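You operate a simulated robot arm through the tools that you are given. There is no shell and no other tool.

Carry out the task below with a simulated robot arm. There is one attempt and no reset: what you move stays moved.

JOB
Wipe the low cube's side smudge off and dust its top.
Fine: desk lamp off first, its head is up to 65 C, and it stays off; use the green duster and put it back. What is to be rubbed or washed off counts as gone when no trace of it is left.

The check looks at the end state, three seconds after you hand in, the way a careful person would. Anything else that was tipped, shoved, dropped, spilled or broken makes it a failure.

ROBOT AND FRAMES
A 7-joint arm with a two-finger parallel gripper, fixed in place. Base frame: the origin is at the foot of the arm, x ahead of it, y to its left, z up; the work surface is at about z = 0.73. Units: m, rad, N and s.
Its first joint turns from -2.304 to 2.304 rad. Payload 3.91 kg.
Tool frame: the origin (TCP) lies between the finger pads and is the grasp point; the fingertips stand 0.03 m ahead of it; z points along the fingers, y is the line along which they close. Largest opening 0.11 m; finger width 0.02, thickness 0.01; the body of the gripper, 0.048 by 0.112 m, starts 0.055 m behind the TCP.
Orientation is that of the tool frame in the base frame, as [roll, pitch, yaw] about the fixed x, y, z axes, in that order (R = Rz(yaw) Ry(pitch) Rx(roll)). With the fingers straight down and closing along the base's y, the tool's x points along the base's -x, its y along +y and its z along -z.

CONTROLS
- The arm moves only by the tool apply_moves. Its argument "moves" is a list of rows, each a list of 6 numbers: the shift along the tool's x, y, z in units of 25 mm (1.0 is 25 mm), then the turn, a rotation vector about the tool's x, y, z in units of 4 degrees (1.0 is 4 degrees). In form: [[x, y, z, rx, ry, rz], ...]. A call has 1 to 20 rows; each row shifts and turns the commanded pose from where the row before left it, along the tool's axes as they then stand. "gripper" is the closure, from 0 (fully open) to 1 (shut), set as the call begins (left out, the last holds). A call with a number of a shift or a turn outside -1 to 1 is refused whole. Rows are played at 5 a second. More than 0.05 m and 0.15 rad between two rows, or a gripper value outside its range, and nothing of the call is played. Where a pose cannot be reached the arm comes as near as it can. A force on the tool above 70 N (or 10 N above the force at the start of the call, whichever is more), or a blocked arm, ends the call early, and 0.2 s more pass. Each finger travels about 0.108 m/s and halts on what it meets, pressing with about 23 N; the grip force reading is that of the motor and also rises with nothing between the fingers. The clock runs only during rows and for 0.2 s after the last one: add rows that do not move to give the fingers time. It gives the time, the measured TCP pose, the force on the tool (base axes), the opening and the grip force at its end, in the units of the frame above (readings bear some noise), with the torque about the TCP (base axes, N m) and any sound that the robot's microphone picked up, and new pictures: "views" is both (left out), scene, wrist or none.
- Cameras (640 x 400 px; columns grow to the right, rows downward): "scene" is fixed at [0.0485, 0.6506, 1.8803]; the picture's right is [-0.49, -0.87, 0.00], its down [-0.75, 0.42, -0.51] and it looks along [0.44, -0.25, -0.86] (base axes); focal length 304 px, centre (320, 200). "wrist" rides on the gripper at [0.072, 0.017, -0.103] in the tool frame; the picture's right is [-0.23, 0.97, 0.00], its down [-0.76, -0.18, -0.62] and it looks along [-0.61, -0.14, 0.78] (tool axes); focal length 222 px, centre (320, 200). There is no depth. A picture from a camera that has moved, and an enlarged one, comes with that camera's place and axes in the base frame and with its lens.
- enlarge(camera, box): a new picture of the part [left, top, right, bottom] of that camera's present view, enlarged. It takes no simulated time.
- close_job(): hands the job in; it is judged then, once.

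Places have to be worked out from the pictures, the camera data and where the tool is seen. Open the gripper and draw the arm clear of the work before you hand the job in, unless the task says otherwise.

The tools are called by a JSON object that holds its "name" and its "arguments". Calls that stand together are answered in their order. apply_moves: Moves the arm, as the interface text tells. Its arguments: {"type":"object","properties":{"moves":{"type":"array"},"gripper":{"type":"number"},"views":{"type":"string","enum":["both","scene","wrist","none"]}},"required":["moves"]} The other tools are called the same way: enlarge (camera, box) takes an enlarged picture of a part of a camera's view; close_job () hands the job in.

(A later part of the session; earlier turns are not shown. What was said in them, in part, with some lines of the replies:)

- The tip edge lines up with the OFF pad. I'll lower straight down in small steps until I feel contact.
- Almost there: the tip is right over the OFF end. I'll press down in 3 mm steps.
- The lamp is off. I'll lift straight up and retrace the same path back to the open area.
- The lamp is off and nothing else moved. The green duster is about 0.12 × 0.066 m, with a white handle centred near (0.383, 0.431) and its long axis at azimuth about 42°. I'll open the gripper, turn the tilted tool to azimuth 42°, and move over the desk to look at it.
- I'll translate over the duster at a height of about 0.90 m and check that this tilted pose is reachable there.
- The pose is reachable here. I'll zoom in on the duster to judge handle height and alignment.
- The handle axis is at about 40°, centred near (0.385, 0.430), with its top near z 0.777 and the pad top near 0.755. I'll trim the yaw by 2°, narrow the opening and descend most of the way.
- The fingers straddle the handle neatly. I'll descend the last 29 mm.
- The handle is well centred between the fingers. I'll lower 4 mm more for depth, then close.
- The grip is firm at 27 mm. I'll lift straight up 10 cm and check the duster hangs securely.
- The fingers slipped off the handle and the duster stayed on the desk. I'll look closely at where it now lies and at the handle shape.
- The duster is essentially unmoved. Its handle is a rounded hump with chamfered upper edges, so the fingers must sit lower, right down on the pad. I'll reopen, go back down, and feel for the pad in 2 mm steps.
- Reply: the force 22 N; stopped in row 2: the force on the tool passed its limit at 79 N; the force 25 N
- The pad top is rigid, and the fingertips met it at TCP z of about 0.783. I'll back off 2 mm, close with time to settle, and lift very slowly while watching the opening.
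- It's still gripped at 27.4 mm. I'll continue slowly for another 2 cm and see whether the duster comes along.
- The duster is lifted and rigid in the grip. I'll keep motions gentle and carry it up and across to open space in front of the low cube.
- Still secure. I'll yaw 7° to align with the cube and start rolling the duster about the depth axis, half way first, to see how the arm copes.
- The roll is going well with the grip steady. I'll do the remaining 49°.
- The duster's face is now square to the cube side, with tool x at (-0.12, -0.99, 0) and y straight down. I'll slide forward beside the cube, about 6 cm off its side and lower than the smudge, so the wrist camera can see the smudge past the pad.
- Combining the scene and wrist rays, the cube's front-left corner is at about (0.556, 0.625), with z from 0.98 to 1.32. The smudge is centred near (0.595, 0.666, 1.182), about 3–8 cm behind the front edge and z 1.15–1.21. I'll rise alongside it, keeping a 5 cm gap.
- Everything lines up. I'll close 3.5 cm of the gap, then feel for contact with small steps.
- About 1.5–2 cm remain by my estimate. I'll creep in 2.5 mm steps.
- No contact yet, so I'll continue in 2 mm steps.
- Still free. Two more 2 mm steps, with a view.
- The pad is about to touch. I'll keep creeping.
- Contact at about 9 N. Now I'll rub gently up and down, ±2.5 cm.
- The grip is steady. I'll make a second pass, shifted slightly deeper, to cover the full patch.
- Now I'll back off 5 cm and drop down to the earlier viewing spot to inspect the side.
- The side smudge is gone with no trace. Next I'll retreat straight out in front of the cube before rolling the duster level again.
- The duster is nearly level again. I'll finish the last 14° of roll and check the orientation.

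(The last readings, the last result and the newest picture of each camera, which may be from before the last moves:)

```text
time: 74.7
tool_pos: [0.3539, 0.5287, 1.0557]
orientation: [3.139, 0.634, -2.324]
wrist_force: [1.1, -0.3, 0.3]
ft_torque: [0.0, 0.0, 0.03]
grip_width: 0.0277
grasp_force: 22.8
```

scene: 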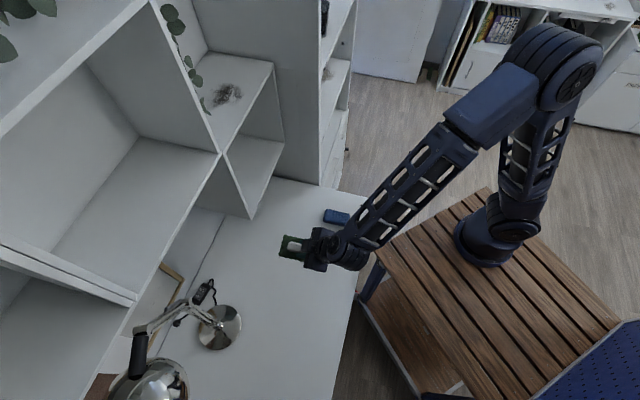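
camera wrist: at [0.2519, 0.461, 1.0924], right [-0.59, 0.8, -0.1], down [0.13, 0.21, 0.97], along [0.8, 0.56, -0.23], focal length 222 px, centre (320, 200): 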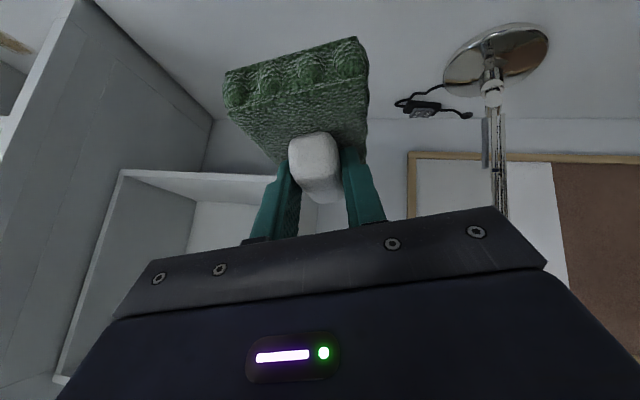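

Orientation restored. Now I'll rise and move across, staying in front of the cube, towards a spot in front of and above its top.

{"name": "apply_moves", "arguments": {"moves": [[-0.17, -0.166, -0.174, 0, 0, 0], [-0.345, -0.333, -0.348, 0, 0, 0], [-0.345, -0.333, -0.348, 0, 0, 0], [-0.345, -0.333, -0.348, 0, 0, 0], [-0.345, -0.333, -0.348, 0, 0, 0], [-0.345, -0.333, -0.348, 0, 0, 0], [-0.345, -0.333, -0.348, 0, 0, 0], [-0.345, -0.333, -0.348, 0, 0, 0], [-0.345, -0.333, -0.348, 0, 0, 0], [-0.345, -0.333, -0.348, 0, 0, 0], [-0.345, -0.333, -0.348, 0, 0, 0], [-0.345, -0.333, -0.348, 0, 0, 0], [-0.345, -0.333, -0.348, 0, 0, 0], [-0.345, -0.333, -0.348, 0, 0, 0], [-0.345, -0.333, -0.348, 0, 0, 0], [-0.345, -0.333, -0.348, 0, 0, 0], [-0.345, -0.333, -0.348, 0, 0, 0], [-0.17, -0.166, -0.174, 0, 0, 0]]}}

```text
time: 78.5
tool_pos: [0.475, 0.4548, 1.2607]
orientation: [3.141, 0.637, -2.323]
wrist_force: [-0.5, -0.5, -0.8]
ft_torque: [-0.03, -0.03, -0.05]
grip_width: 0.0275
grasp_force: 23.4
camera wrist: at [0.3809, 0.3793, 1.3029], right [-0.59, 0.8, 0.13], down [0.3, 0.06, 0.95], along [0.75, 0.6, -0.27], focal length 222 px, centre (320, 200)
```

scene: 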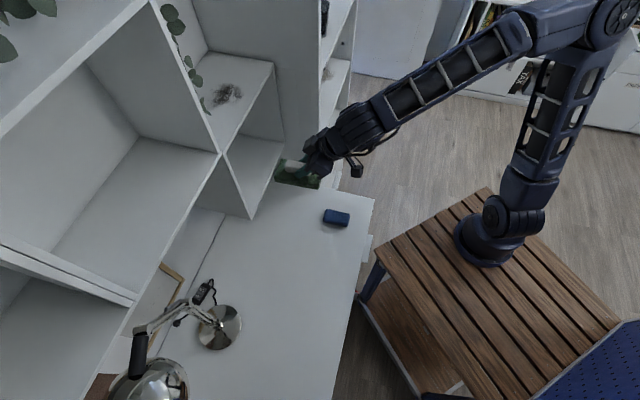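
wrist: 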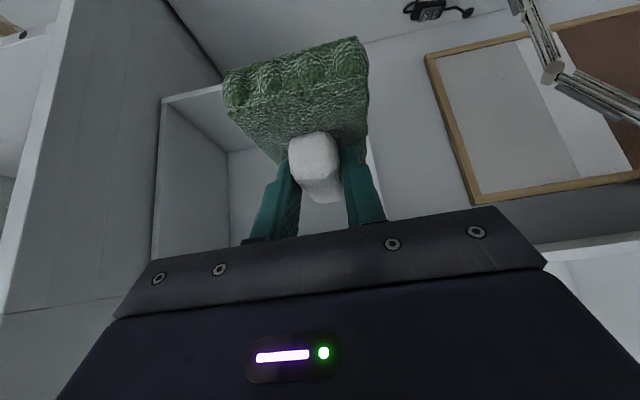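

A tall cabinet panel stands at about u = 0.33 right of the cube, with its front edge near (0.686, 0.288). The plant's lowest leaf is near (0.60, 0.62, 1.41), by the left edge. The dust lies between them. I'll continue to a staging point in front of and above the top.

{"name": "apply_moves", "arguments": {"moves": [[-0.2, -0.16, -0.16, 0, 0, 0], [-0.431, -0.331, -0.331, 0, 0, 0], [-0.431, -0.331, -0.331, 0, 0, 0], [-0.431, -0.331, -0.331, 0, 0, 0], [-0.431, -0.331, -0.331, 0, 0, 0], [-0.431, -0.331, -0.331, 0, 0, 0], [-0.431, -0.331, -0.331, 0, 0, 0], [-0.431, -0.331, -0.331, 0, 0, 0], [-0.431, -0.331, -0.331, 0, 0, 0], [-0.431, -0.331, -0.331, 0, 0, 0], [-0.431, -0.331, -0.331, 0, 0, 0], [-0.431, -0.331, -0.331, 0, 0, 0], [-0.431, -0.331, -0.331, 0, 0, 0], [-0.431, -0.331, -0.331, 0, 0, 0], [-0.431, -0.331, -0.331, 0, 0, 0], [-0.431, -0.331, -0.331, 0, 0, 0], [-0.22, -0.16, -0.16, 0, 0, 0]]}}

{"name": "enlarge", "arguments": {"camera": "scene", "box": [160, 0, 400, 160]}}

```text
time: 82.1
tool_pos: [0.615, 0.4065, 1.4706]
orientation: [-3.141, 0.635, -2.324]
wrist_force: [-0.5, -0.4, -1.7]
ft_torque: [-0.04, 0.03, -0.02]
grip_width: 0.0275
grasp_force: 22.4
camera wrist: at [0.5199, 0.3328, 1.5122], right [-0.59, 0.8, 0.14], down [0.3, 0.06, 0.95], along [0.75, 0.6, -0.27], focal length 222 px, centre (320, 200)
```

scene: 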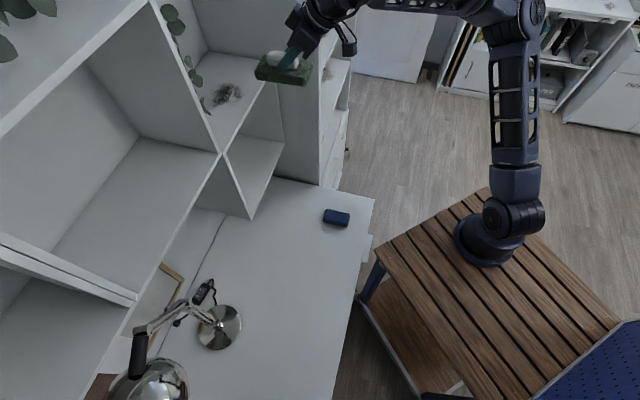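
wrist: 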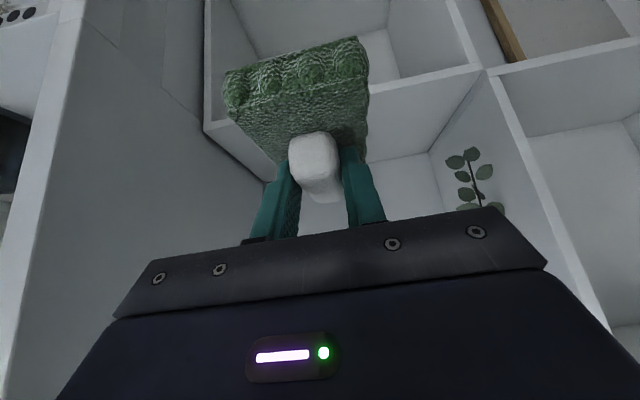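

```text
2.50 times, centred on (280, 80) of scene
camera zoom: at [0.0485, 0.6506, 1.8803], right [-0.49, -0.87, 0.0], down [-0.75, 0.42, -0.51], along [0.44, -0.25, -0.86], focal length 760 px, centre (420, 500)
```

zoom: 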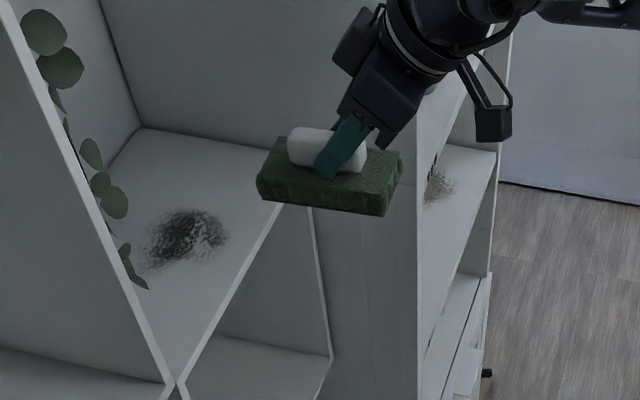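

The dust patch is at about u 0.13–0.235 and d 0.03–0.11 from the cube's front-left corner. I'll slide in over it with about 5 cm of height clearance.

{"name": "apply_moves", "arguments": {"moves": [[-0.17, 0.012, 0.19, 0, 0, 0], [-0.333, 0.024, 0.386, 0, 0, 0], [-0.333, 0.024, 0.386, 0, 0, 0], [-0.333, 0.024, 0.386, 0, 0, 0], [-0.333, 0.024, 0.386, 0, 0, 0], [-0.333, 0.024, 0.386, 0, 0, 0], [-0.333, 0.024, 0.386, 0, 0, 0], [-0.333, 0.024, 0.386, 0, 0, 0], [-0.333, 0.024, 0.386, 0, 0, 0], [-0.333, 0.024, 0.386, 0, 0, 0], [-0.333, 0.024, 0.386, 0, 0, 0], [-0.333, 0.024, 0.386, 0, 0, 0], [-0.333, 0.024, 0.386, 0, 0, 0], [-0.333, 0.024, 0.386, 0, 0, 0], [-0.17, 0.012, 0.19, 0, 0, 0]]}}

{"name": "enlarge", "arguments": {"camera": "scene", "box": [160, 0, 400, 160]}}

```text
time: 85.3
tool_pos: [0.727, 0.5405, 1.4302]
orientation: [-3.141, 0.635, -2.322]
wrist_force: [-0.9, -0.1, -0.7]
ft_torque: [-0.01, 0.02, -0.01]
grip_width: 0.0275
grasp_force: 23.6
camera wrist: at [0.633, 0.4664, 1.4716], right [-0.59, 0.8, 0.14], down [0.3, 0.06, 0.95], along [0.75, 0.6, -0.27], focal length 222 px, centre (320, 200)
```

scene: 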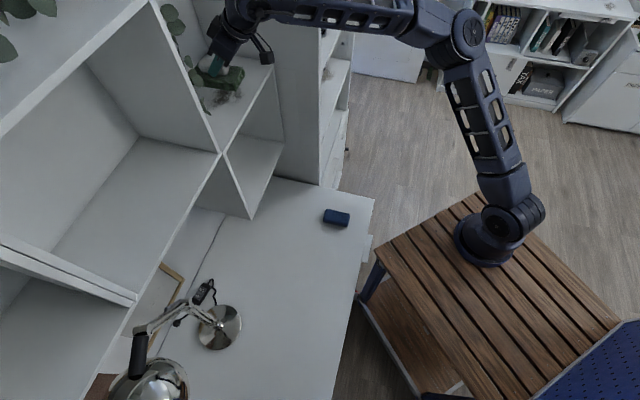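
wrist: 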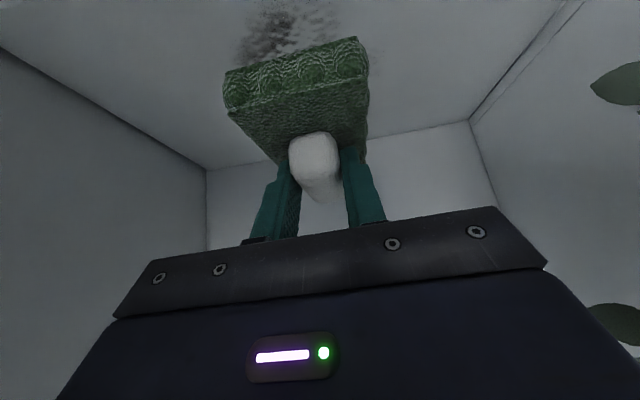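

```text
2.50 times, centred on (280, 80) of scene
camera zoom: at [0.0485, 0.6506, 1.8803], right [-0.49, -0.87, 0.0], down [-0.75, 0.42, -0.51], along [0.44, -0.25, -0.86], focal length 760 px, centre (420, 500)
```

zoom: 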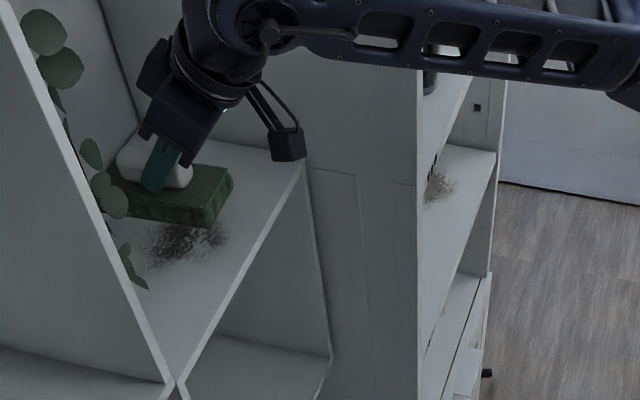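

The pad is squarely over the patch with clearance to the plant and panel. I'll lower 3.5 cm, then feel for contact.

{"name": "apply_moves", "arguments": {"moves": [[0.12, 0, 0.16, 0, 0, 0], [0.237, 0, 0.322, 0, 0, 0], [0.237, 0, 0.322, 0, 0, 0], [0.237, 0, 0.322, 0, 0, 0]], "views": "scene"}}

{"name": "enlarge", "arguments": {"camera": "scene", "box": [170, 30, 300, 130]}}

```text
time: 86.3
tool_pos: [0.7275, 0.5413, 1.3943]
orientation: [-3.14, 0.634, -2.325]
wrist_force: [-0.3, 0.0, -0.1]
ft_torque: [0.01, 0.0, 0.01]
grip_width: 0.0275
grasp_force: 22.5
```

scene: 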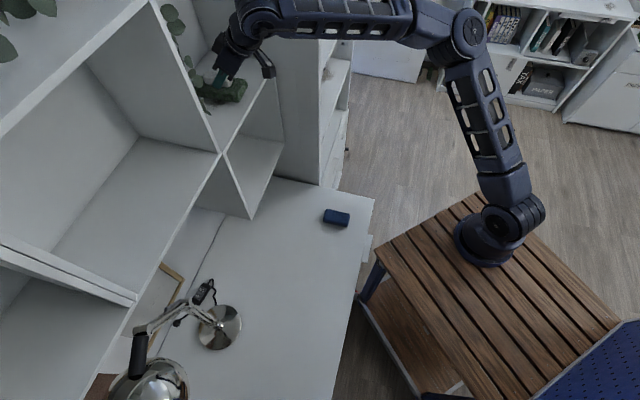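

```text
4.00 times, centred on (235, 80) of scene
camera zoom: at [0.0485, 0.6506, 1.8803], right [-0.49, -0.87, 0.0], down [-0.75, 0.42, -0.51], along [0.44, -0.25, -0.86], focal length 1215 px, centre (660, 680)
```

zoom: 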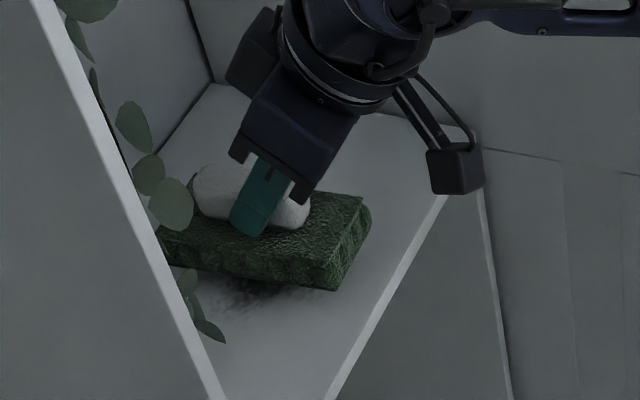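

About 2 cm to go. I'll creep down in 2.5 mm steps.

{"name": "apply_moves", "arguments": {"moves": [[0.059, 0, 0.081, 0, 0, 0], [0.059, 0, 0.081, 0, 0, 0], [0.059, 0, 0.081, 0, 0, 0], [0.059, 0, 0.081, 0, 0, 0]], "views": "none"}}

```text
time: 87.3
tool_pos: [0.7275, 0.5411, 1.3856]
orientation: [-3.14, 0.633, -2.324]
wrist_force: [-0.6, 0.7, -1.2]
ft_torque: [0.02, 0.02, 0.0]
grip_width: 0.0274
grasp_force: 23.0
```

Still free. Two more steps of 2 mm.

{"name": "apply_moves", "arguments": {"moves": [[0.047, 0, 0.064, 0, 0, 0], [0.047, 0, 0.064, 0, 0, 0], [0.047, 0, 0.064, 0, 0, 0]], "views": "none"}}

```text
time: 88.1
tool_pos: [0.727, 0.5407, 1.3793]
orientation: [3.141, 0.637, -2.326]
wrist_force: [0.5, -1.4, 9.8]
ft_torque: [0.53, -0.59, -0.07]
grip_width: 0.0274
grasp_force: 22.8
```

Contact at about 10 N, but the torque shows the far end of the pad touching first, so it is tilted slightly. I'll lift a touch, correct the pitch about 1.5°, and lower again.

{"name": "apply_moves", "arguments": {"moves": [[-0.047, 0, -0.064, 0, 0, 0], [0, 0, 0, 0, -0.375, 0], [0.047, 0, 0.064, 0, 0, 0]], "views": "none"}}

```text
time: 88.9
tool_pos: [0.7271, 0.5405, 1.3793]
orientation: [3.141, 0.661, -2.326]
wrist_force: [2.2, -0.3, 7.4]
ft_torque: [-0.27, 0.19, 0.03]
grip_width: 0.0275
grasp_force: 22.9
```

Slightly over-corrected, so I'll go back 0.8°. Then I'll sweep left and right across the patch, 3.5 cm each way.

{"name": "apply_moves", "arguments": {"moves": [[0, 0, 0, 0, 0.19, 0], [0, 0.28, 0, 0, 0, 0], [0, 0.28, 0, 0, 0, 0], [0, 0.28, 0, 0, 0, 0], [0, 0.28, 0, 0, 0, 0], [0, 0.28, 0, 0, 0, 0], [0, -0.28, 0, 0, 0, 0], [0, -0.28, 0, 0, 0, 0], [0, -0.28, 0, 0, 0, 0], [0, -0.28, 0, 0, 0, 0], [0, -0.28, 0, 0, 0, 0], [0, -0.28, 0, 0, 0, 0], [0, -0.28, 0, 0, 0, 0], [0, -0.28, 0, 0, 0, 0], [0, -0.28, 0, 0, 0, 0], [0, -0.28, 0, 0, 0, 0]]}}

{"name": "enlarge", "arguments": {"camera": "scene", "box": [170, 30, 300, 130]}}

```text
time: 92.3
tool_pos: [0.7515, 0.5174, 1.3796]
orientation: [3.138, 0.648, -2.326]
wrist_force: [-1.7, 2.4, 8.1]
ft_torque: [0.04, 0.02, 0.03]
grip_width: 0.0275
grasp_force: 23.4
camera wrist: at [0.6575, 0.4417, 1.4189], right [-0.59, 0.8, 0.14], down [0.29, 0.05, 0.96], along [0.76, 0.6, -0.26], focal length 222 px, centre (320, 200)
```

scene: 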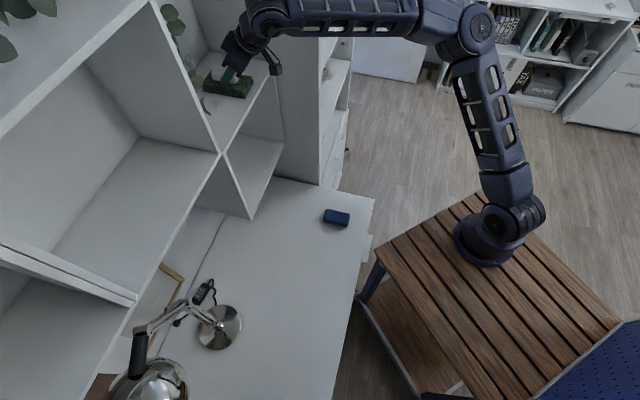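
wrist: 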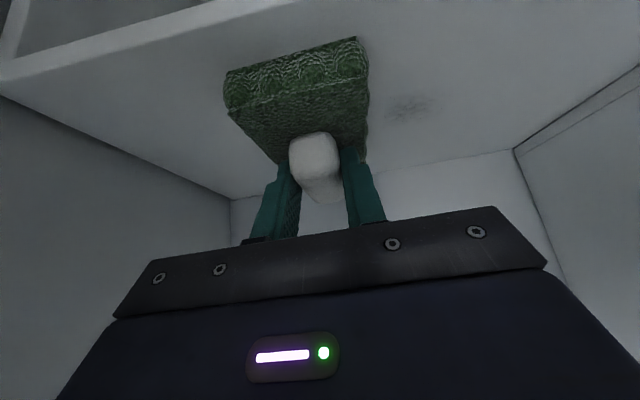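

```text
4.00 times, centred on (235, 80) of scene
camera zoom: at [0.0485, 0.6506, 1.8803], right [-0.49, -0.87, 0.0], down [-0.75, 0.42, -0.51], along [0.44, -0.25, -0.86], focal length 1215 px, centre (660, 680)
```

zoom: 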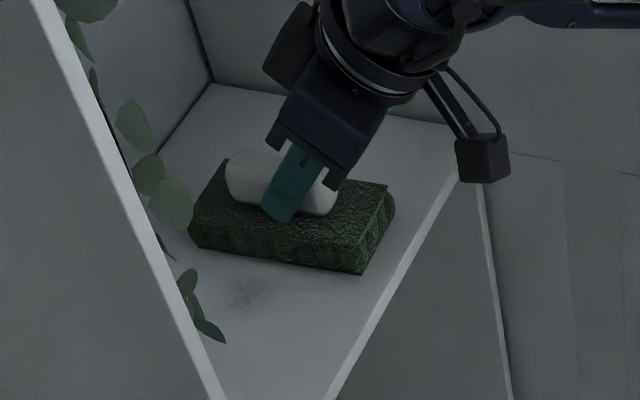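

Most is gone, with a faint residue left on the left part at u of about 0.15. I'll sweep back over it and work that area with short strokes.

{"name": "apply_moves", "arguments": {"moves": [[0, 0.3, 0, 0, 0, 0], [0, 0.3, 0, 0, 0, 0], [0, 0.3, 0, 0, 0, 0], [0, 0.3, 0, 0, 0, 0], [0, 0.3, 0, 0, 0, 0], [0, 0.3, 0, 0, 0, 0], [0, 0.3, 0, 0, 0, 0], [0, 0.3, 0, 0, 0, 0], [0, 0.3, 0, 0, 0, 0], [0, 0.3, 0, 0, 0, 0], [0, -0.3, 0, 0, 0, 0], [0, -0.3, 0, 0, 0, 0], [0, -0.3, 0, 0, 0, 0], [0, -0.3, 0, 0, 0, 0], [0, -0.3, 0, 0, 0, 0], [0, 0.3, 0, 0, 0, 0], [0, 0.3, 0, 0, 0, 0], [0, 0.3, 0, 0, 0, 0], [0, 0.3, 0, 0, 0, 0], [0, 0.3, 0, 0, 0, 0]], "views": "scene"}}

{"name": "enlarge", "arguments": {"camera": "scene", "box": [170, 30, 300, 130]}}

```text
time: 96.5
tool_pos: [0.6977, 0.5681, 1.3784]
orientation: [-3.141, 0.648, -2.326]
wrist_force: [0.3, -0.3, 2.4]
ft_torque: [-0.08, 0.03, 0.02]
grip_width: 0.0276
grasp_force: 22.8
```

scene: 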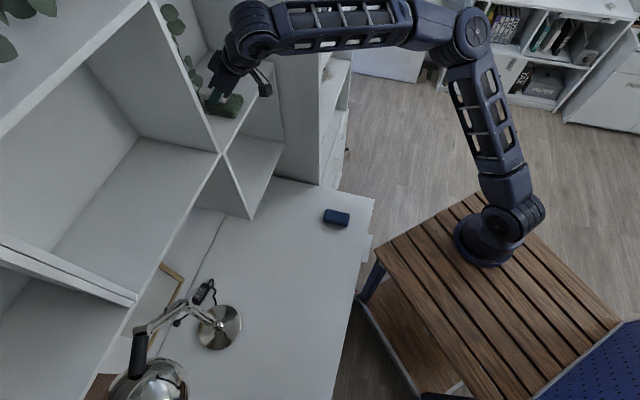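

```text
4.00 times, centred on (235, 80) of scene
camera zoom: at [0.0485, 0.6506, 1.8803], right [-0.49, -0.87, 0.0], down [-0.75, 0.42, -0.51], along [0.44, -0.25, -0.86], focal length 1215 px, centre (660, 680)
```

zoom: 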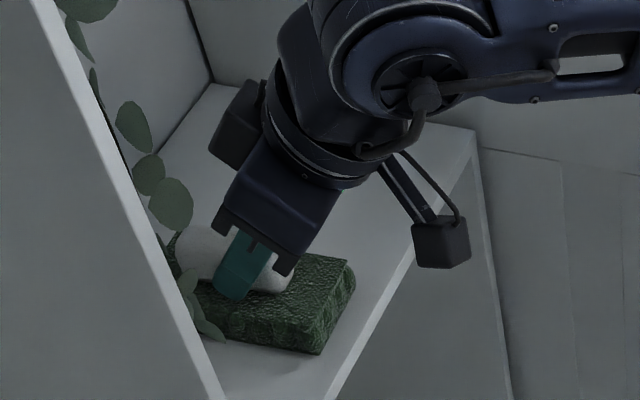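

The force fell to 2.4 N on this side, so I'll press 1 mm more, make another short pass here, then sweep right to look.

{"name": "apply_moves", "arguments": {"moves": [[0.024, 0, 0.032, 0, 0, 0], [0, -0.25, 0, 0, 0, 0], [0, -0.25, 0, 0, 0, 0], [0, -0.25, 0, 0, 0, 0], [0, -0.25, 0, 0, 0, 0], [0, 0.25, 0, 0, 0, 0], [0, 0.25, 0, 0, 0, 0], [0, 0.25, 0, 0, 0, 0], [0, 0.25, 0, 0, 0, 0], [0, -0.3, 0, 0, 0, 0], [0, -0.3, 0, 0, 0, 0], [0, -0.3, 0, 0, 0, 0], [0, -0.3, 0, 0, 0, 0], [0, -0.3, 0, 0, 0, 0], [0, -0.3, 0, 0, 0, 0], [0, -0.3, 0, 0, 0, 0], [0, -0.3, 0, 0, 0, 0], [0, -0.3, 0, 0, 0, 0], [0, -0.3, 0, 0, 0, 0], [0, -0.3, 0, 0, 0, 0]]}}

{"name": "enlarge", "arguments": {"camera": "scene", "box": [170, 30, 300, 130]}}

{"name": "enlarge", "arguments": {"camera": "wrist", "box": [340, 0, 640, 200]}}

```text
time: 100.7
tool_pos: [0.7595, 0.5107, 1.3788]
orientation: [3.141, 0.647, -2.323]
wrist_force: [-5.8, 4.2, 19.9]
ft_torque: [0.13, 0.0, 0.06]
grip_width: 0.0273
grasp_force: 22.9
camera wrist: at [0.6638, 0.436, 1.4185], right [-0.59, 0.8, 0.14], down [0.29, 0.05, 0.96], along [0.76, 0.6, -0.26], focal length 222 px, centre (320, 200)
```

scene: 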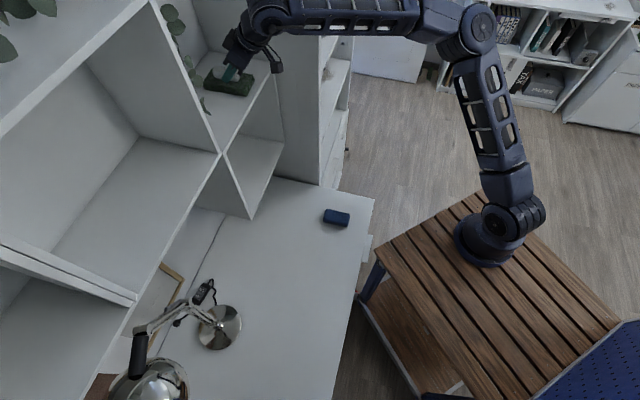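
wrist: 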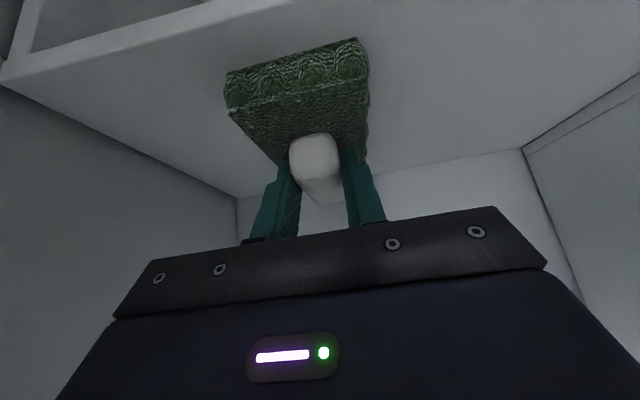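

```text
4.00 times, centred on (235, 80) of scene
camera zoom: at [0.0485, 0.6506, 1.8803], right [-0.49, -0.87, 0.0], down [-0.75, 0.42, -0.51], along [0.44, -0.25, -0.86], focal length 1215 px, centre (660, 680)
```

zoom: 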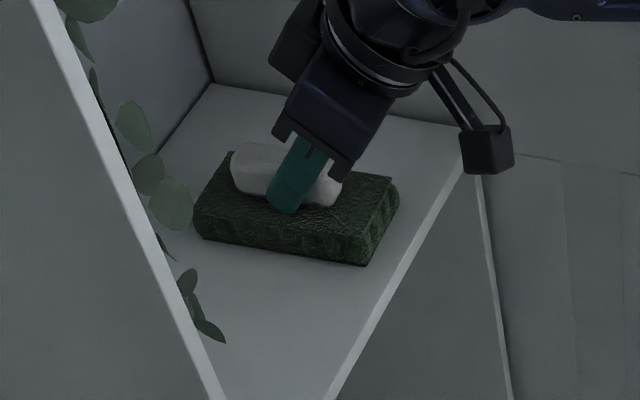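

```text
2.00 times, centred on (490, 100) of wrist
camera zoom: at [0.6638, 0.436, 1.4185], right [-0.59, 0.8, 0.14], down [0.29, 0.05, 0.96], along [0.76, 0.6, -0.26], focal length 444 px, centre (-20, 400)
```

zoom: 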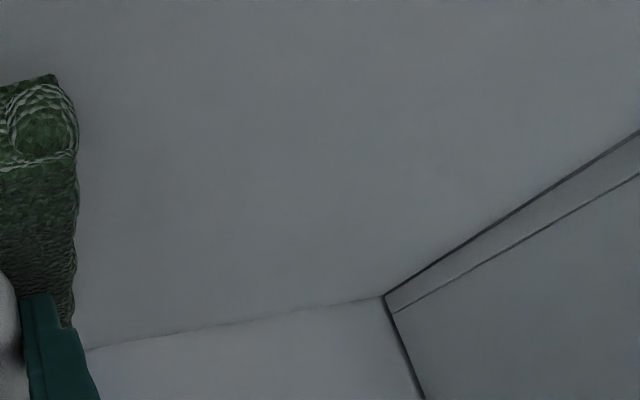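

The left side is clean. I'll lift 4 cm straight up and draw back out in front so I can inspect the whole top.

{"name": "apply_moves", "arguments": {"moves": [[-0.12, 0, -0.16, 0, 0, 0], [-0.237, 0, -0.322, 0, 0, 0], [-0.237, 0, -0.322, 0, 0, 0], [-0.237, 0, -0.322, 0, 0, 0], [-0.237, 0, -0.322, 0, 0, 0], [-0.237, 0, -0.322, 0, 0, 0], [0.2, -0.012, -0.25, 0, 0, 0], [0.333, 0.0, -0.386, 0, 0, 0], [0.333, 0.0, -0.386, 0, 0, 0], [0.333, 0.0, -0.386, 0, 0, 0], [0.333, 0.0, -0.386, 0, 0, 0], [0.333, 0.0, -0.386, 0, 0, 0], [0.333, 0.0, -0.386, 0, 0, 0], [0.333, 0.0, -0.386, 0, 0, 0], [0.333, 0.0, -0.386, 0, 0, 0], [0.333, 0.0, -0.386, 0, 0, 0], [0.333, 0.0, -0.386, 0, 0, 0], [0.333, 0.0, -0.386, 0, 0, 0], [0.17, 0.0, -0.19, 0, 0, 0]]}}

{"name": "enlarge", "arguments": {"camera": "scene", "box": [170, 30, 300, 130]}}

{"name": "enlarge", "arguments": {"camera": "scene", "box": [195, 65, 255, 115]}}

{"name": "enlarge", "arguments": {"camera": "scene", "box": [190, 150, 260, 225]}}

```text
time: 104.7
tool_pos: [0.6527, 0.3995, 1.4656]
orientation: [3.14, 0.647, -2.323]
wrist_force: [0.5, -0.4, -1.7]
ft_torque: [0.0, 0.03, 0.01]
grip_width: 0.0276
grasp_force: 23.3
camera wrist: at [0.5589, 0.3248, 1.5067], right [-0.59, 0.8, 0.14], down [0.29, 0.05, 0.96], along [0.76, 0.6, -0.26], focal length 222 px, centre (320, 200)
```

scene: 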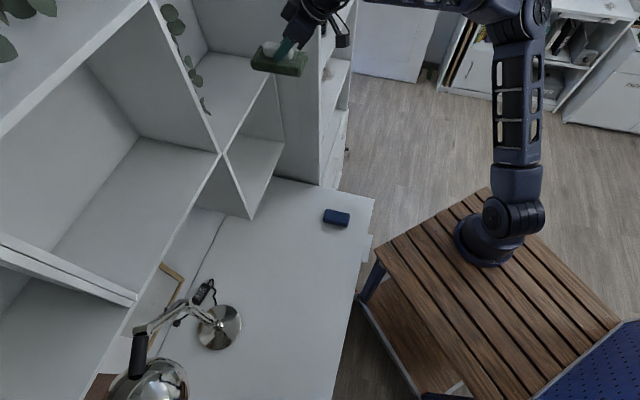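
wrist: 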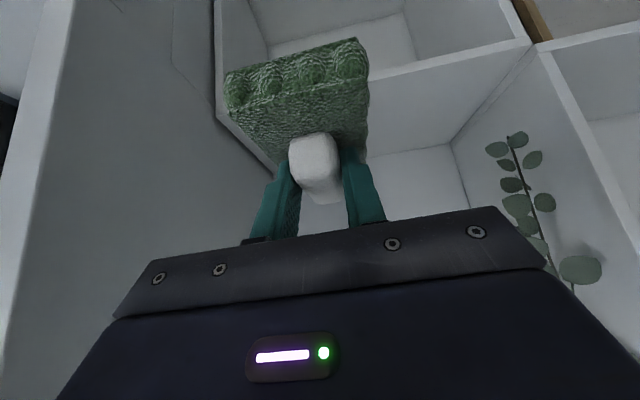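

```text
4.00 times, centred on (235, 80) of scene
camera zoom: at [0.0485, 0.6506, 1.8803], right [-0.49, -0.87, 0.0], down [-0.75, 0.42, -0.51], along [0.44, -0.25, -0.86], focal length 1215 px, centre (660, 680)
```

zoom: 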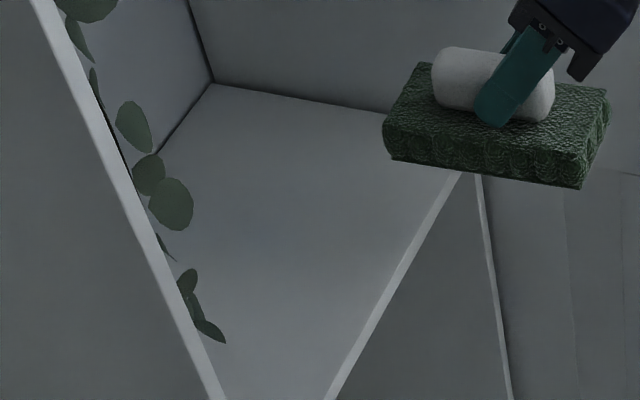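

```text
8.00 times, centred on (225, 90) of scene
camera zoom: at [0.0485, 0.6506, 1.8803], right [-0.49, -0.87, 0.0], down [-0.75, 0.42, -0.51], along [0.44, -0.25, -0.86], focal length 2431 px, centre (1080, 1080)
```

zoom: 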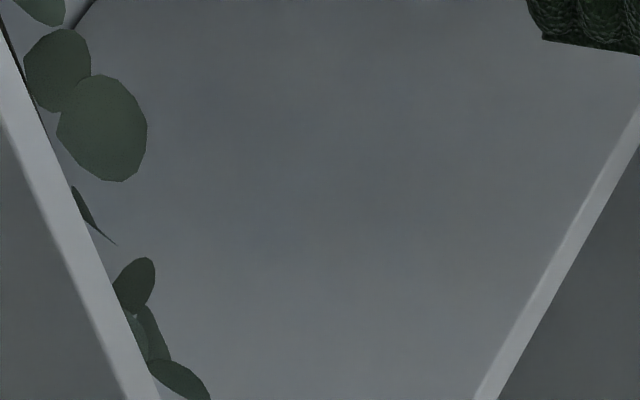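

```text
5.33 times, centred on (225, 188) of scene
camera zoom: at [0.0485, 0.6506, 1.8803], right [-0.49, -0.87, 0.0], down [-0.75, 0.42, -0.51], along [0.44, -0.25, -0.86], focal length 1621 px, centre (827, 267)
```

zoom: 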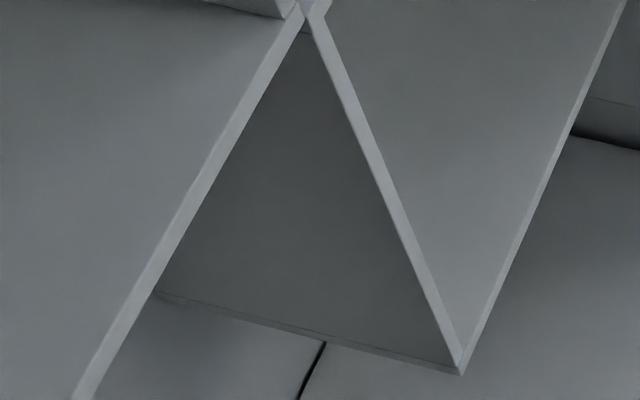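

The top and side are both spotless and the plant is undisturbed. Now I'll carry the duster back along a straight line away from the cube towards its place on the desk.

{"name": "apply_moves", "arguments": {"moves": [[0.2, 0.09, 0.14, 0, 0, 0], [0.4, 0.18, 0.28, 0, 0, 0], [0.4955, 0.2274, 0.346, 0, 0, 0], [0.4955, 0.2274, 0.346, 0, 0, 0], [0.4955, 0.2274, 0.346, 0, 0, 0], [0.4955, 0.2274, 0.346, 0, 0, 0], [0.4955, 0.2274, 0.346, 0, 0, 0], [0.4955, 0.2274, 0.346, 0, 0, 0], [0.4955, 0.2274, 0.346, 0, 0, 0], [0.4955, 0.2274, 0.346, 0, 0, 0], [0.4955, 0.2274, 0.346, 0, 0, 0], [0.4955, 0.2274, 0.346, 0, 0, 0], [0.4955, 0.2274, 0.346, 0, 0, 0], [0.4955, 0.2274, 0.346, 0, 0, 0], [0.4955, 0.2274, 0.346, 0, 0, 0], [0.4955, 0.2274, 0.346, 0, 0, 0], [0.4955, 0.2274, 0.346, 0, 0, 0], [0.4955, 0.2274, 0.346, 0, 0, 0], [0.4955, 0.2274, 0.346, 0, 0, 0], [0.25, 0.11, 0.17, 0, 0, 0]]}}

```text
time: 108.9
tool_pos: [0.5154, 0.4082, 1.1991]
orientation: [3.141, 0.649, -2.326]
wrist_force: [0.2, 0.0, -0.5]
ft_torque: [-0.04, 0.0, 0.01]
grip_width: 0.0277
grasp_force: 23.5
camera wrist: at [0.4213, 0.3336, 1.2384], right [-0.59, 0.8, 0.14], down [0.29, 0.05, 0.96], along [0.76, 0.6, -0.26], focal length 222 px, centre (320, 200)
```

scene: 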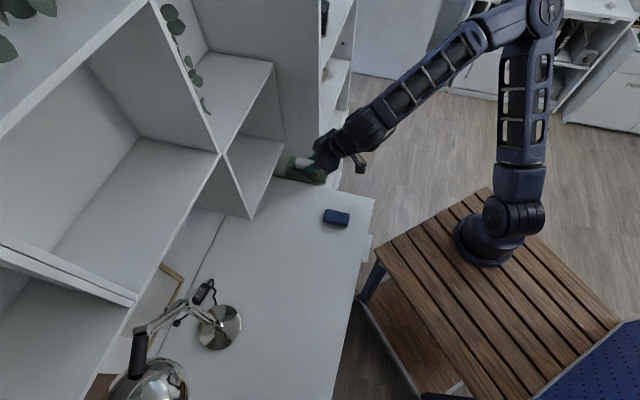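
wrist: 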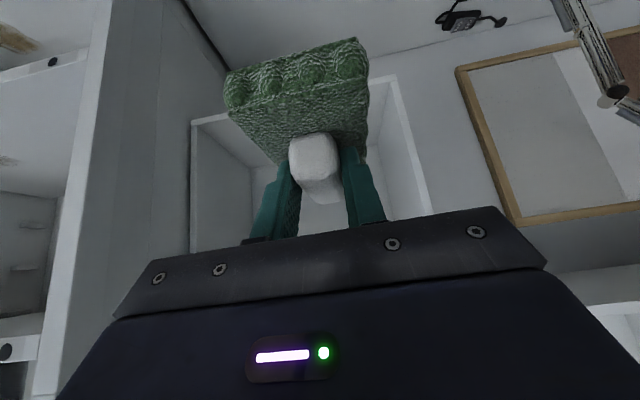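

Clear. Second half of the return, ending above the duster's spot at z of about 0.90.

{"name": "apply_moves", "arguments": {"moves": [[0.25, 0.11, 0.184, 0, 0, 0], [0.505, 0.22, 0.368, 0, 0, 0], [0.505, 0.22, 0.368, 0, 0, 0], [0.505, 0.22, 0.368, 0, 0, 0], [0.505, 0.22, 0.368, 0, 0, 0], [0.505, 0.22, 0.368, 0, 0, 0], [0.505, 0.22, 0.368, 0, 0, 0], [0.505, 0.22, 0.368, 0, 0, 0], [0.505, 0.22, 0.368, 0, 0, 0], [0.505, 0.22, 0.368, 0, 0, 0], [0.505, 0.22, 0.368, 0, 0, 0], [0.505, 0.22, 0.368, 0, 0, 0], [0.505, 0.22, 0.368, 0, 0, 0], [0.505, 0.22, 0.368, 0, 0, 0], [0.505, 0.22, 0.368, 0, 0, 0], [0.505, 0.22, 0.368, 0, 0, 0], [0.505, 0.22, 0.368, 0, 0, 0], [0.505, 0.22, 0.368, 0, 0, 0], [0.505, 0.22, 0.368, 0, 0, 0], [0.505, 0.22, 0.368, 0, 0, 0]], "views": "none"}}

{"name": "apply_moves", "arguments": {"moves": [[0.25, 0.11, 0.184, 0, 0, 0], [0, 0, 0, 0.52, 0, 0.69], [0, 0, 0, 0.52, 0, 0.69]]}}

```text
time: 113.1
tool_pos: [0.3787, 0.4171, 0.9066]
orientation: [-3.14, 0.646, -2.324]
wrist_force: [-0.4, 0.7, -0.2]
ft_torque: [0.01, 0.01, 0.01]
grip_width: 0.0271
grasp_force: 22.4
```

```text
time: 113.9
tool_pos: [0.3755, 0.4192, 0.8981]
orientation: [3.141, 0.647, -2.444]
wrist_force: [-0.1, 0.5, -0.3]
ft_torque: [-0.02, 0.01, 0.01]
grip_width: 0.0275
grasp_force: 23.0
camera wrist: at [0.272, 0.3556, 0.9392], right [-0.49, 0.86, 0.14], down [0.29, 0.01, 0.96], along [0.82, 0.5, -0.26], focal length 222 px, centre (320, 200)
```

scene: 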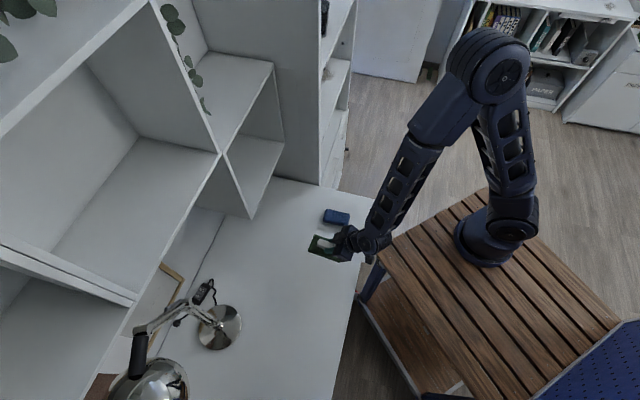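
wrist: 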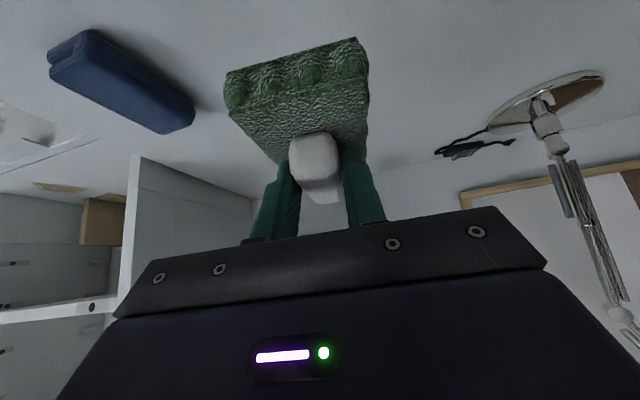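

I'm above the original place. I'll lower to about 1 cm above the desk, then creep.

{"name": "apply_moves", "arguments": {"moves": [[0.16, 0, 0.2, 0, 0, 0], [0.319, 0, 0.405, 0, 0, 0], [0.319, 0, 0.405, 0, 0, 0], [0.319, 0, 0.405, 0, 0, 0], [0.319, 0, 0.405, 0, 0, 0], [0.319, 0, 0.405, 0, 0, 0], [0.319, 0, 0.405, 0, 0, 0], [0.319, 0, 0.405, 0, 0, 0], [0.16, 0, 0.2, 0, 0, 0]]}}

{"name": "enlarge", "arguments": {"camera": "scene", "box": [300, 235, 350, 280]}}

```text
time: 115.9
tool_pos: [0.373, 0.4177, 0.796]
orientation: [3.141, 0.647, -2.447]
wrist_force: [-0.1, 0.2, -1.4]
ft_torque: [-0.01, 0.02, 0.0]
grip_width: 0.0273
grasp_force: 23.2
camera wrist: at [0.2692, 0.3533, 0.8355], right [-0.49, 0.86, 0.14], down [0.29, 0.01, 0.96], along [0.82, 0.51, -0.26], focal length 222 px, centre (320, 200)
```

scene: 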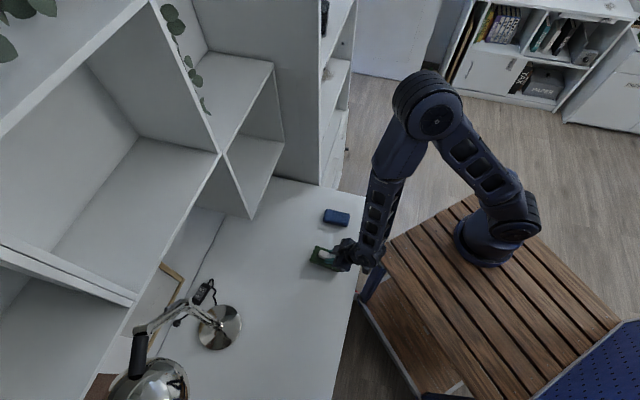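
wrist: 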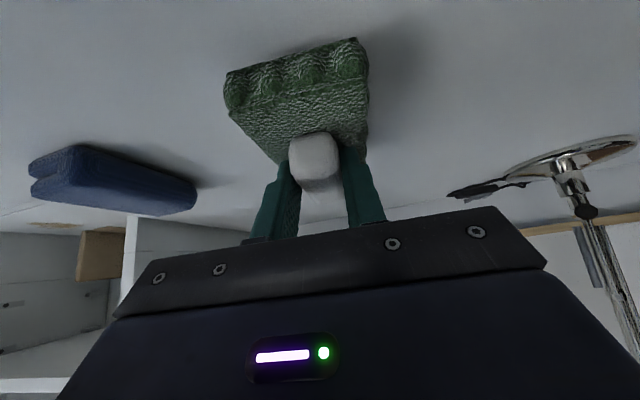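

```text
8.89 times, centred on (325, 258) of scene
camera zoom: at [0.0485, 0.6506, 1.8803], right [-0.49, -0.87, 0.0], down [-0.75, 0.42, -0.51], along [0.44, -0.25, -0.86], focal length 2701 px, centre (276, -311)
```

zoom: 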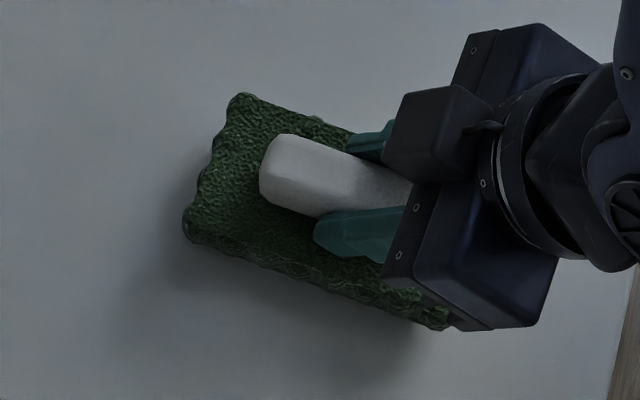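

It matches the original placement. I'll lower in 2 mm steps.

{"name": "apply_moves", "arguments": {"moves": [[0.048, 0, 0.064, 0, 0, 0], [0.048, 0, 0.064, 0, 0, 0], [0.048, 0, 0.064, 0, 0, 0], [0.048, 0, 0.064, 0, 0, 0]], "views": "none"}}

```text
time: 116.9
tool_pos: [0.3736, 0.4167, 0.788]
orientation: [3.14, 0.646, -2.446]
wrist_force: [0.7, -1.3, -1.5]
ft_torque: [0.0, 0.01, 0.0]
grip_width: 0.0273
grasp_force: 23.0
```

No contact yet. Two steps of about 1.5 mm.

{"name": "apply_moves", "arguments": {"moves": [[0.036, 0, 0.048, 0, 0, 0], [0.036, 0, 0.048, 0, 0, 0]], "views": "none"}}

```text
time: 117.5
tool_pos: [0.3732, 0.4161, 0.7864]
orientation: [3.139, 0.649, -2.445]
wrist_force: [0.3, -0.9, -1.0]
ft_torque: [-0.03, 0.02, 0.01]
grip_width: 0.0275
grasp_force: 23.1
```

Still no load, so one more small step.

{"name": "apply_moves", "arguments": {"moves": [[0.036, 0, 0.048, 0, 0, 0], [0, 0, 0, 0, 0, 0]], "views": "none"}}

```text
time: 118.1
tool_pos: [0.3731, 0.4175, 0.7838]
orientation: [3.141, 0.646, -2.445]
wrist_force: [-0.1, 0.0, 1.3]
ft_torque: [0.01, -0.11, -0.01]
grip_width: 0.0275
grasp_force: 22.7
```

Light contact: the duster is on the desk. I'll open the fingers moderately and wait.

{"name": "apply_moves", "arguments": {"moves": [[0, 0, 0, 0, 0, 0], [0, 0, 0, 0, 0, 0], [0, 0, 0, 0, 0, 0], [0, 0, 0, 0, 0, 0]], "gripper": 0.55}}

{"name": "enlarge", "arguments": {"camera": "wrist", "box": [200, 30, 420, 200]}}

```text
time: 119.1
tool_pos: [0.3733, 0.4164, 0.7842]
orientation: [3.142, 0.648, -2.445]
wrist_force: [-0.4, 0.8, -0.1]
ft_torque: [0.04, 0.0, 0.02]
grip_width: 0.0494
grasp_force: 0.1
camera wrist: at [0.2697, 0.3538, 0.8242], right [-0.49, 0.86, 0.14], down [0.29, 0.01, 0.96], along [0.82, 0.51, -0.26], focal length 222 px, centre (320, 200)
```

scene: 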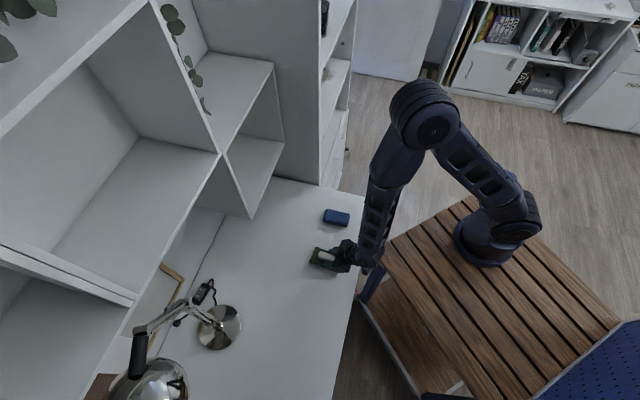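
wrist: 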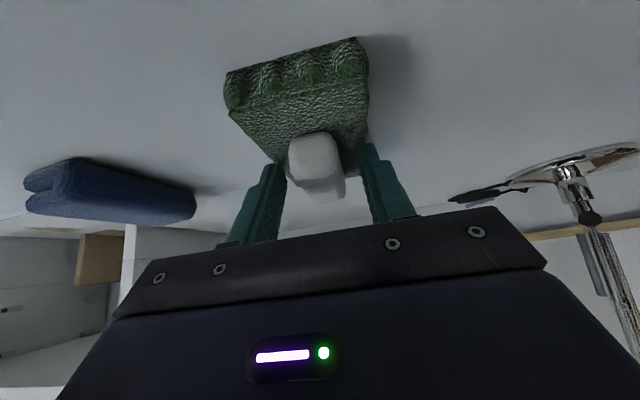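

```text
2.35 times, centred on (310, 115) of wrist
camera zoom: at [0.2697, 0.3538, 0.8242], right [-0.49, 0.86, 0.14], down [0.29, 0.01, 0.96], along [0.82, 0.51, -0.26], focal length 523 px, centre (344, 400)
```

zoom: 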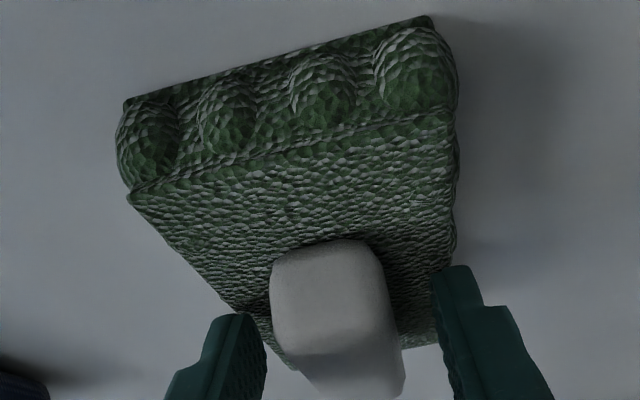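

Released cleanly. I'll raise the gripper straight up and away, then compare the duster's position with the start.

{"name": "apply_moves", "arguments": {"moves": [[-0.15, 0, -0.2, 0, 0, 0], [-0.3, 0, -0.4, 0, 0, 0], [-0.5, 0, -0.66, 0, 0, 0], [-0.6, 0, -0.8, 0, 0, 0], [-0.6, 0, -0.8, 0, 0, 0], [-0.6, 0, -0.8, 0, 0, 0], [-0.6, 0, -0.8, 0, 0, 0], [-0.6, 0, -0.8, 0, 0, 0], [-0.6, 0, -0.8, 0, 0, 0], [-0.6, 0, -0.8, 0, 0, 0], [-0.6, 0, -0.8, 0, 0, 0], [-0.6, 0, -0.8, 0, 0, 0], [-0.6, 0, -0.8, 0, 0, 0], [-0.6, 0, -0.8, 0, 0, 0], [-0.6, 0, -0.8, 0, 0, 0], [-0.6, 0, -0.8, 0, 0, 0]], "gripper": 0.3}}

{"name": "enlarge", "arguments": {"camera": "scene", "box": [300, 190, 380, 280]}}

{"name": "enlarge", "arguments": {"camera": "scene", "box": [180, 40, 300, 230]}}

{"name": "enlarge", "arguments": {"camera": "scene", "box": [80, 250, 320, 400]}}

```text
time: 122.5
tool_pos: [0.3729, 0.4174, 1.1498]
orientation: [3.141, 0.647, -2.446]
wrist_force: [0.2, -0.5, 0.0]
ft_torque: [-0.01, 0.0, 0.02]
grip_width: 0.0769
grasp_force: 0.1
camera wrist: at [0.2684, 0.3535, 1.1896], right [-0.49, 0.86, 0.14], down [0.29, 0.01, 0.96], along [0.82, 0.51, -0.26], focal length 222 px, centre (320, 200)
```

scene: 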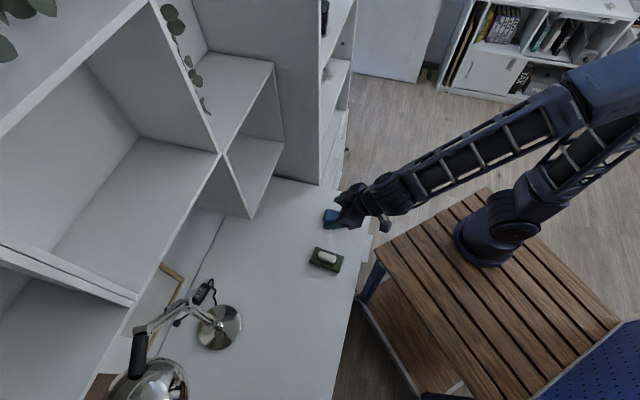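
wrist: 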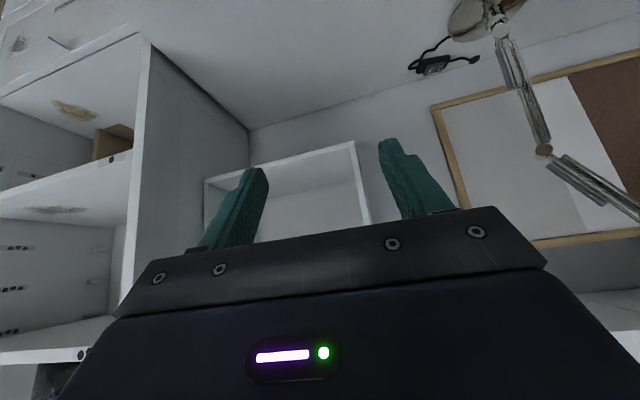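

```text
4.44 times, centred on (340, 235) of scene
camera zoom: at [0.0485, 0.6506, 1.8803], right [-0.49, -0.87, 0.0], down [-0.75, 0.42, -0.51], along [0.44, -0.25, -0.86], focal length 1350 px, centre (231, 44)
```

zoom: 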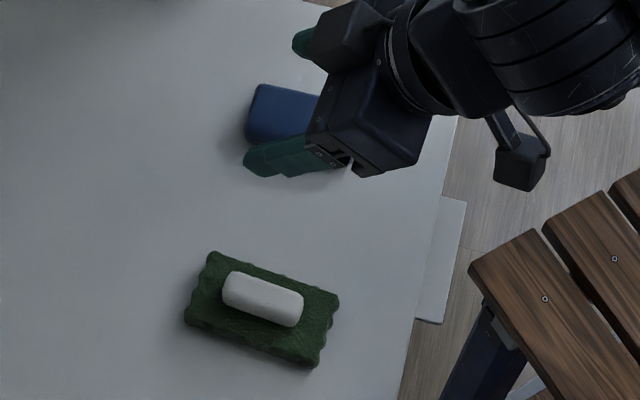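

```text
2.11 times, centred on (240, 135) of scene
camera zoom: at [0.0485, 0.6506, 1.8803], right [-0.49, -0.87, 0.0], down [-0.75, 0.42, -0.51], along [0.44, -0.25, -0.86], focal length 640 px, centre (488, 337)
```

zoom: 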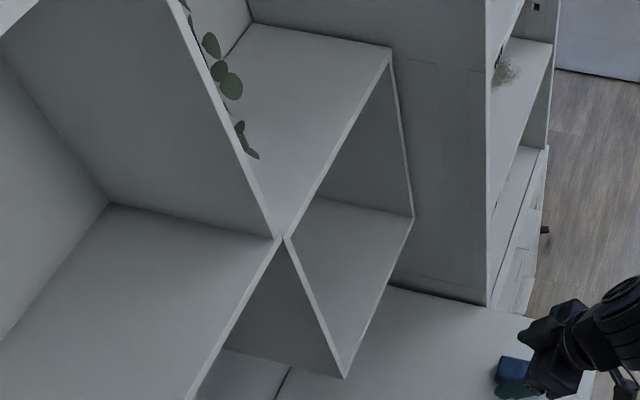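

```text
2.67 times, centred on (200, 325) of scene
camera zoom: at [0.0485, 0.6506, 1.8803], right [-0.49, -0.87, 0.0], down [-0.75, 0.42, -0.51], along [0.44, -0.25, -0.86], focal length 810 px, centre (640, -133)
```

zoom: 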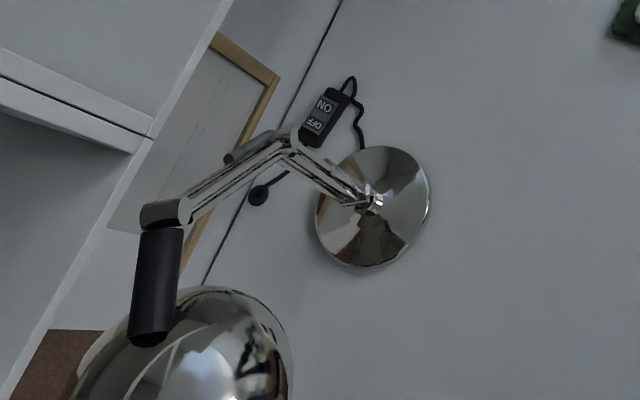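

The duster sits within about 3 mm of its original place, the lamp is off, and the cube's side and top are clean. I'll open the gripper fully, raise the arm clear, and check the blue block too.

{"name": "apply_moves", "arguments": {"moves": [[-0.3, 0, -0.4, 0, 0, 0], [-0.5, 0, -0.7, 0, 0, 0], [-0.5, 0, -0.8, 0, 0, 0], [-0.5, 0, -0.8, 0, 0, 0], [-0.5, 0, -0.8, 0, 0, 0], [-0.5, 0, -0.8, 0, 0, 0], [-0.5, 0, -0.8, 0, 0, 0], [-0.5, 0, -0.8, 0, 0, 0], [-0.5, 0, -0.8, 0, 0, 0], [-0.5, 0, -0.8, 0, 0, 0], [-0.25, 0, -0.4, 0, 0, 0]], "gripper": 0}}

{"name": "enlarge", "arguments": {"camera": "scene", "box": [300, 190, 380, 280]}}

```text
time: 124.9
tool_pos: [0.358, 0.404, 1.3834]
orientation: [3.14, 0.647, -2.447]
wrist_force: [0.7, -0.7, -0.1]
ft_torque: [0.0, 0.03, -0.01]
grip_width: 0.11
grasp_force: 0.1
camera wrist: at [0.255, 0.3413, 1.4229], right [-0.49, 0.86, 0.14], down [0.29, 0.01, 0.96], along [0.82, 0.51, -0.26], focal length 222 px, centre (320, 200)
```

scene: 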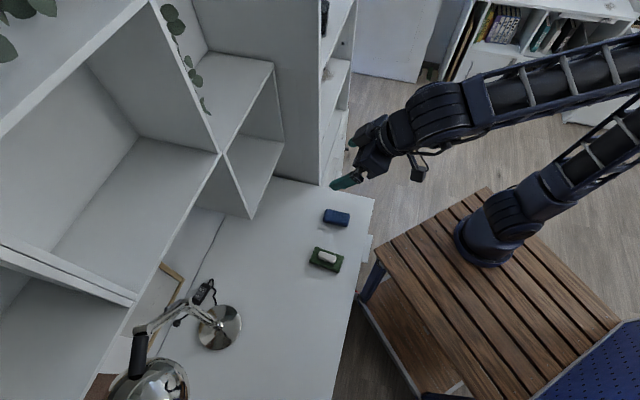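
wrist: 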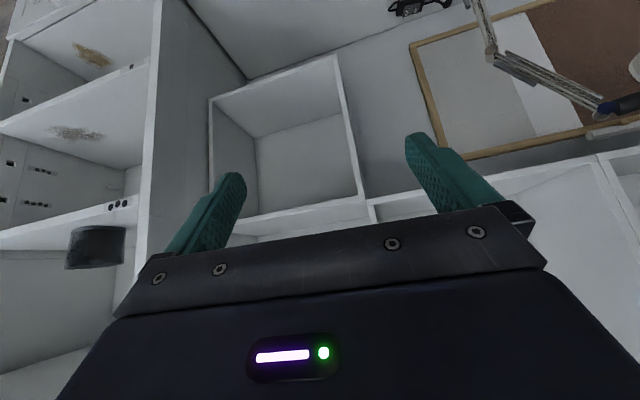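

```text
4.44 times, centred on (340, 235) of scene
camera zoom: at [0.0485, 0.6506, 1.8803], right [-0.49, -0.87, 0.0], down [-0.75, 0.42, -0.51], along [0.44, -0.25, -0.86], focal length 1350 px, centre (231, 44)
```

zoom: 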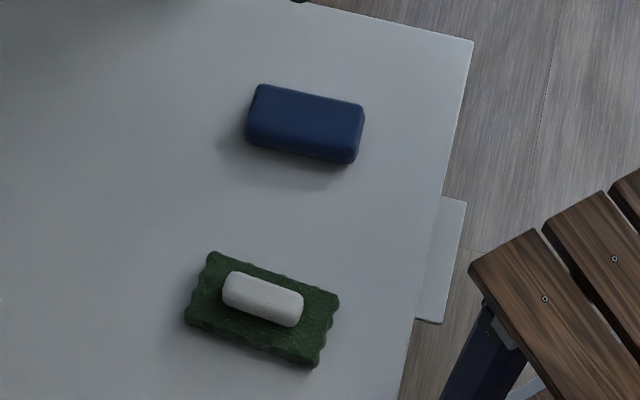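

Everything is in order: lamp off, cube side and top clean, duster back in place, blue block and plant untouched, and the arm clear with the gripper open. I'm handing the job in.

{"name": "close_job", "arguments": {}}

```text
The job is handed in.
```

I wiped the smudge off the low cube's side and dusted its top. In close-up pictures afterwards I could see no trace of either.

- **Lamp:** I switched it off first at its cord switch, and it has stayed off. I didn't touch the lamp or its head.
- **Green duster:** it is back on the desk, within about 3 mm of where it started.
- **First grip:** the fingers slipped off the duster's handle on the first lift. It stayed on the desk and hardly moved.
- **Hard press:** lining up the second grip, I pressed on the duster with about 79 N for a moment, and the arm stopped itself. I saw no damage.
- **Everything else:** the plant, the blue block and the cabinet were not touched. I left the dust patches on the tall cabinet's shelves alone, as they were not part of the job.

The gripper is open and the arm is clear of the desk.
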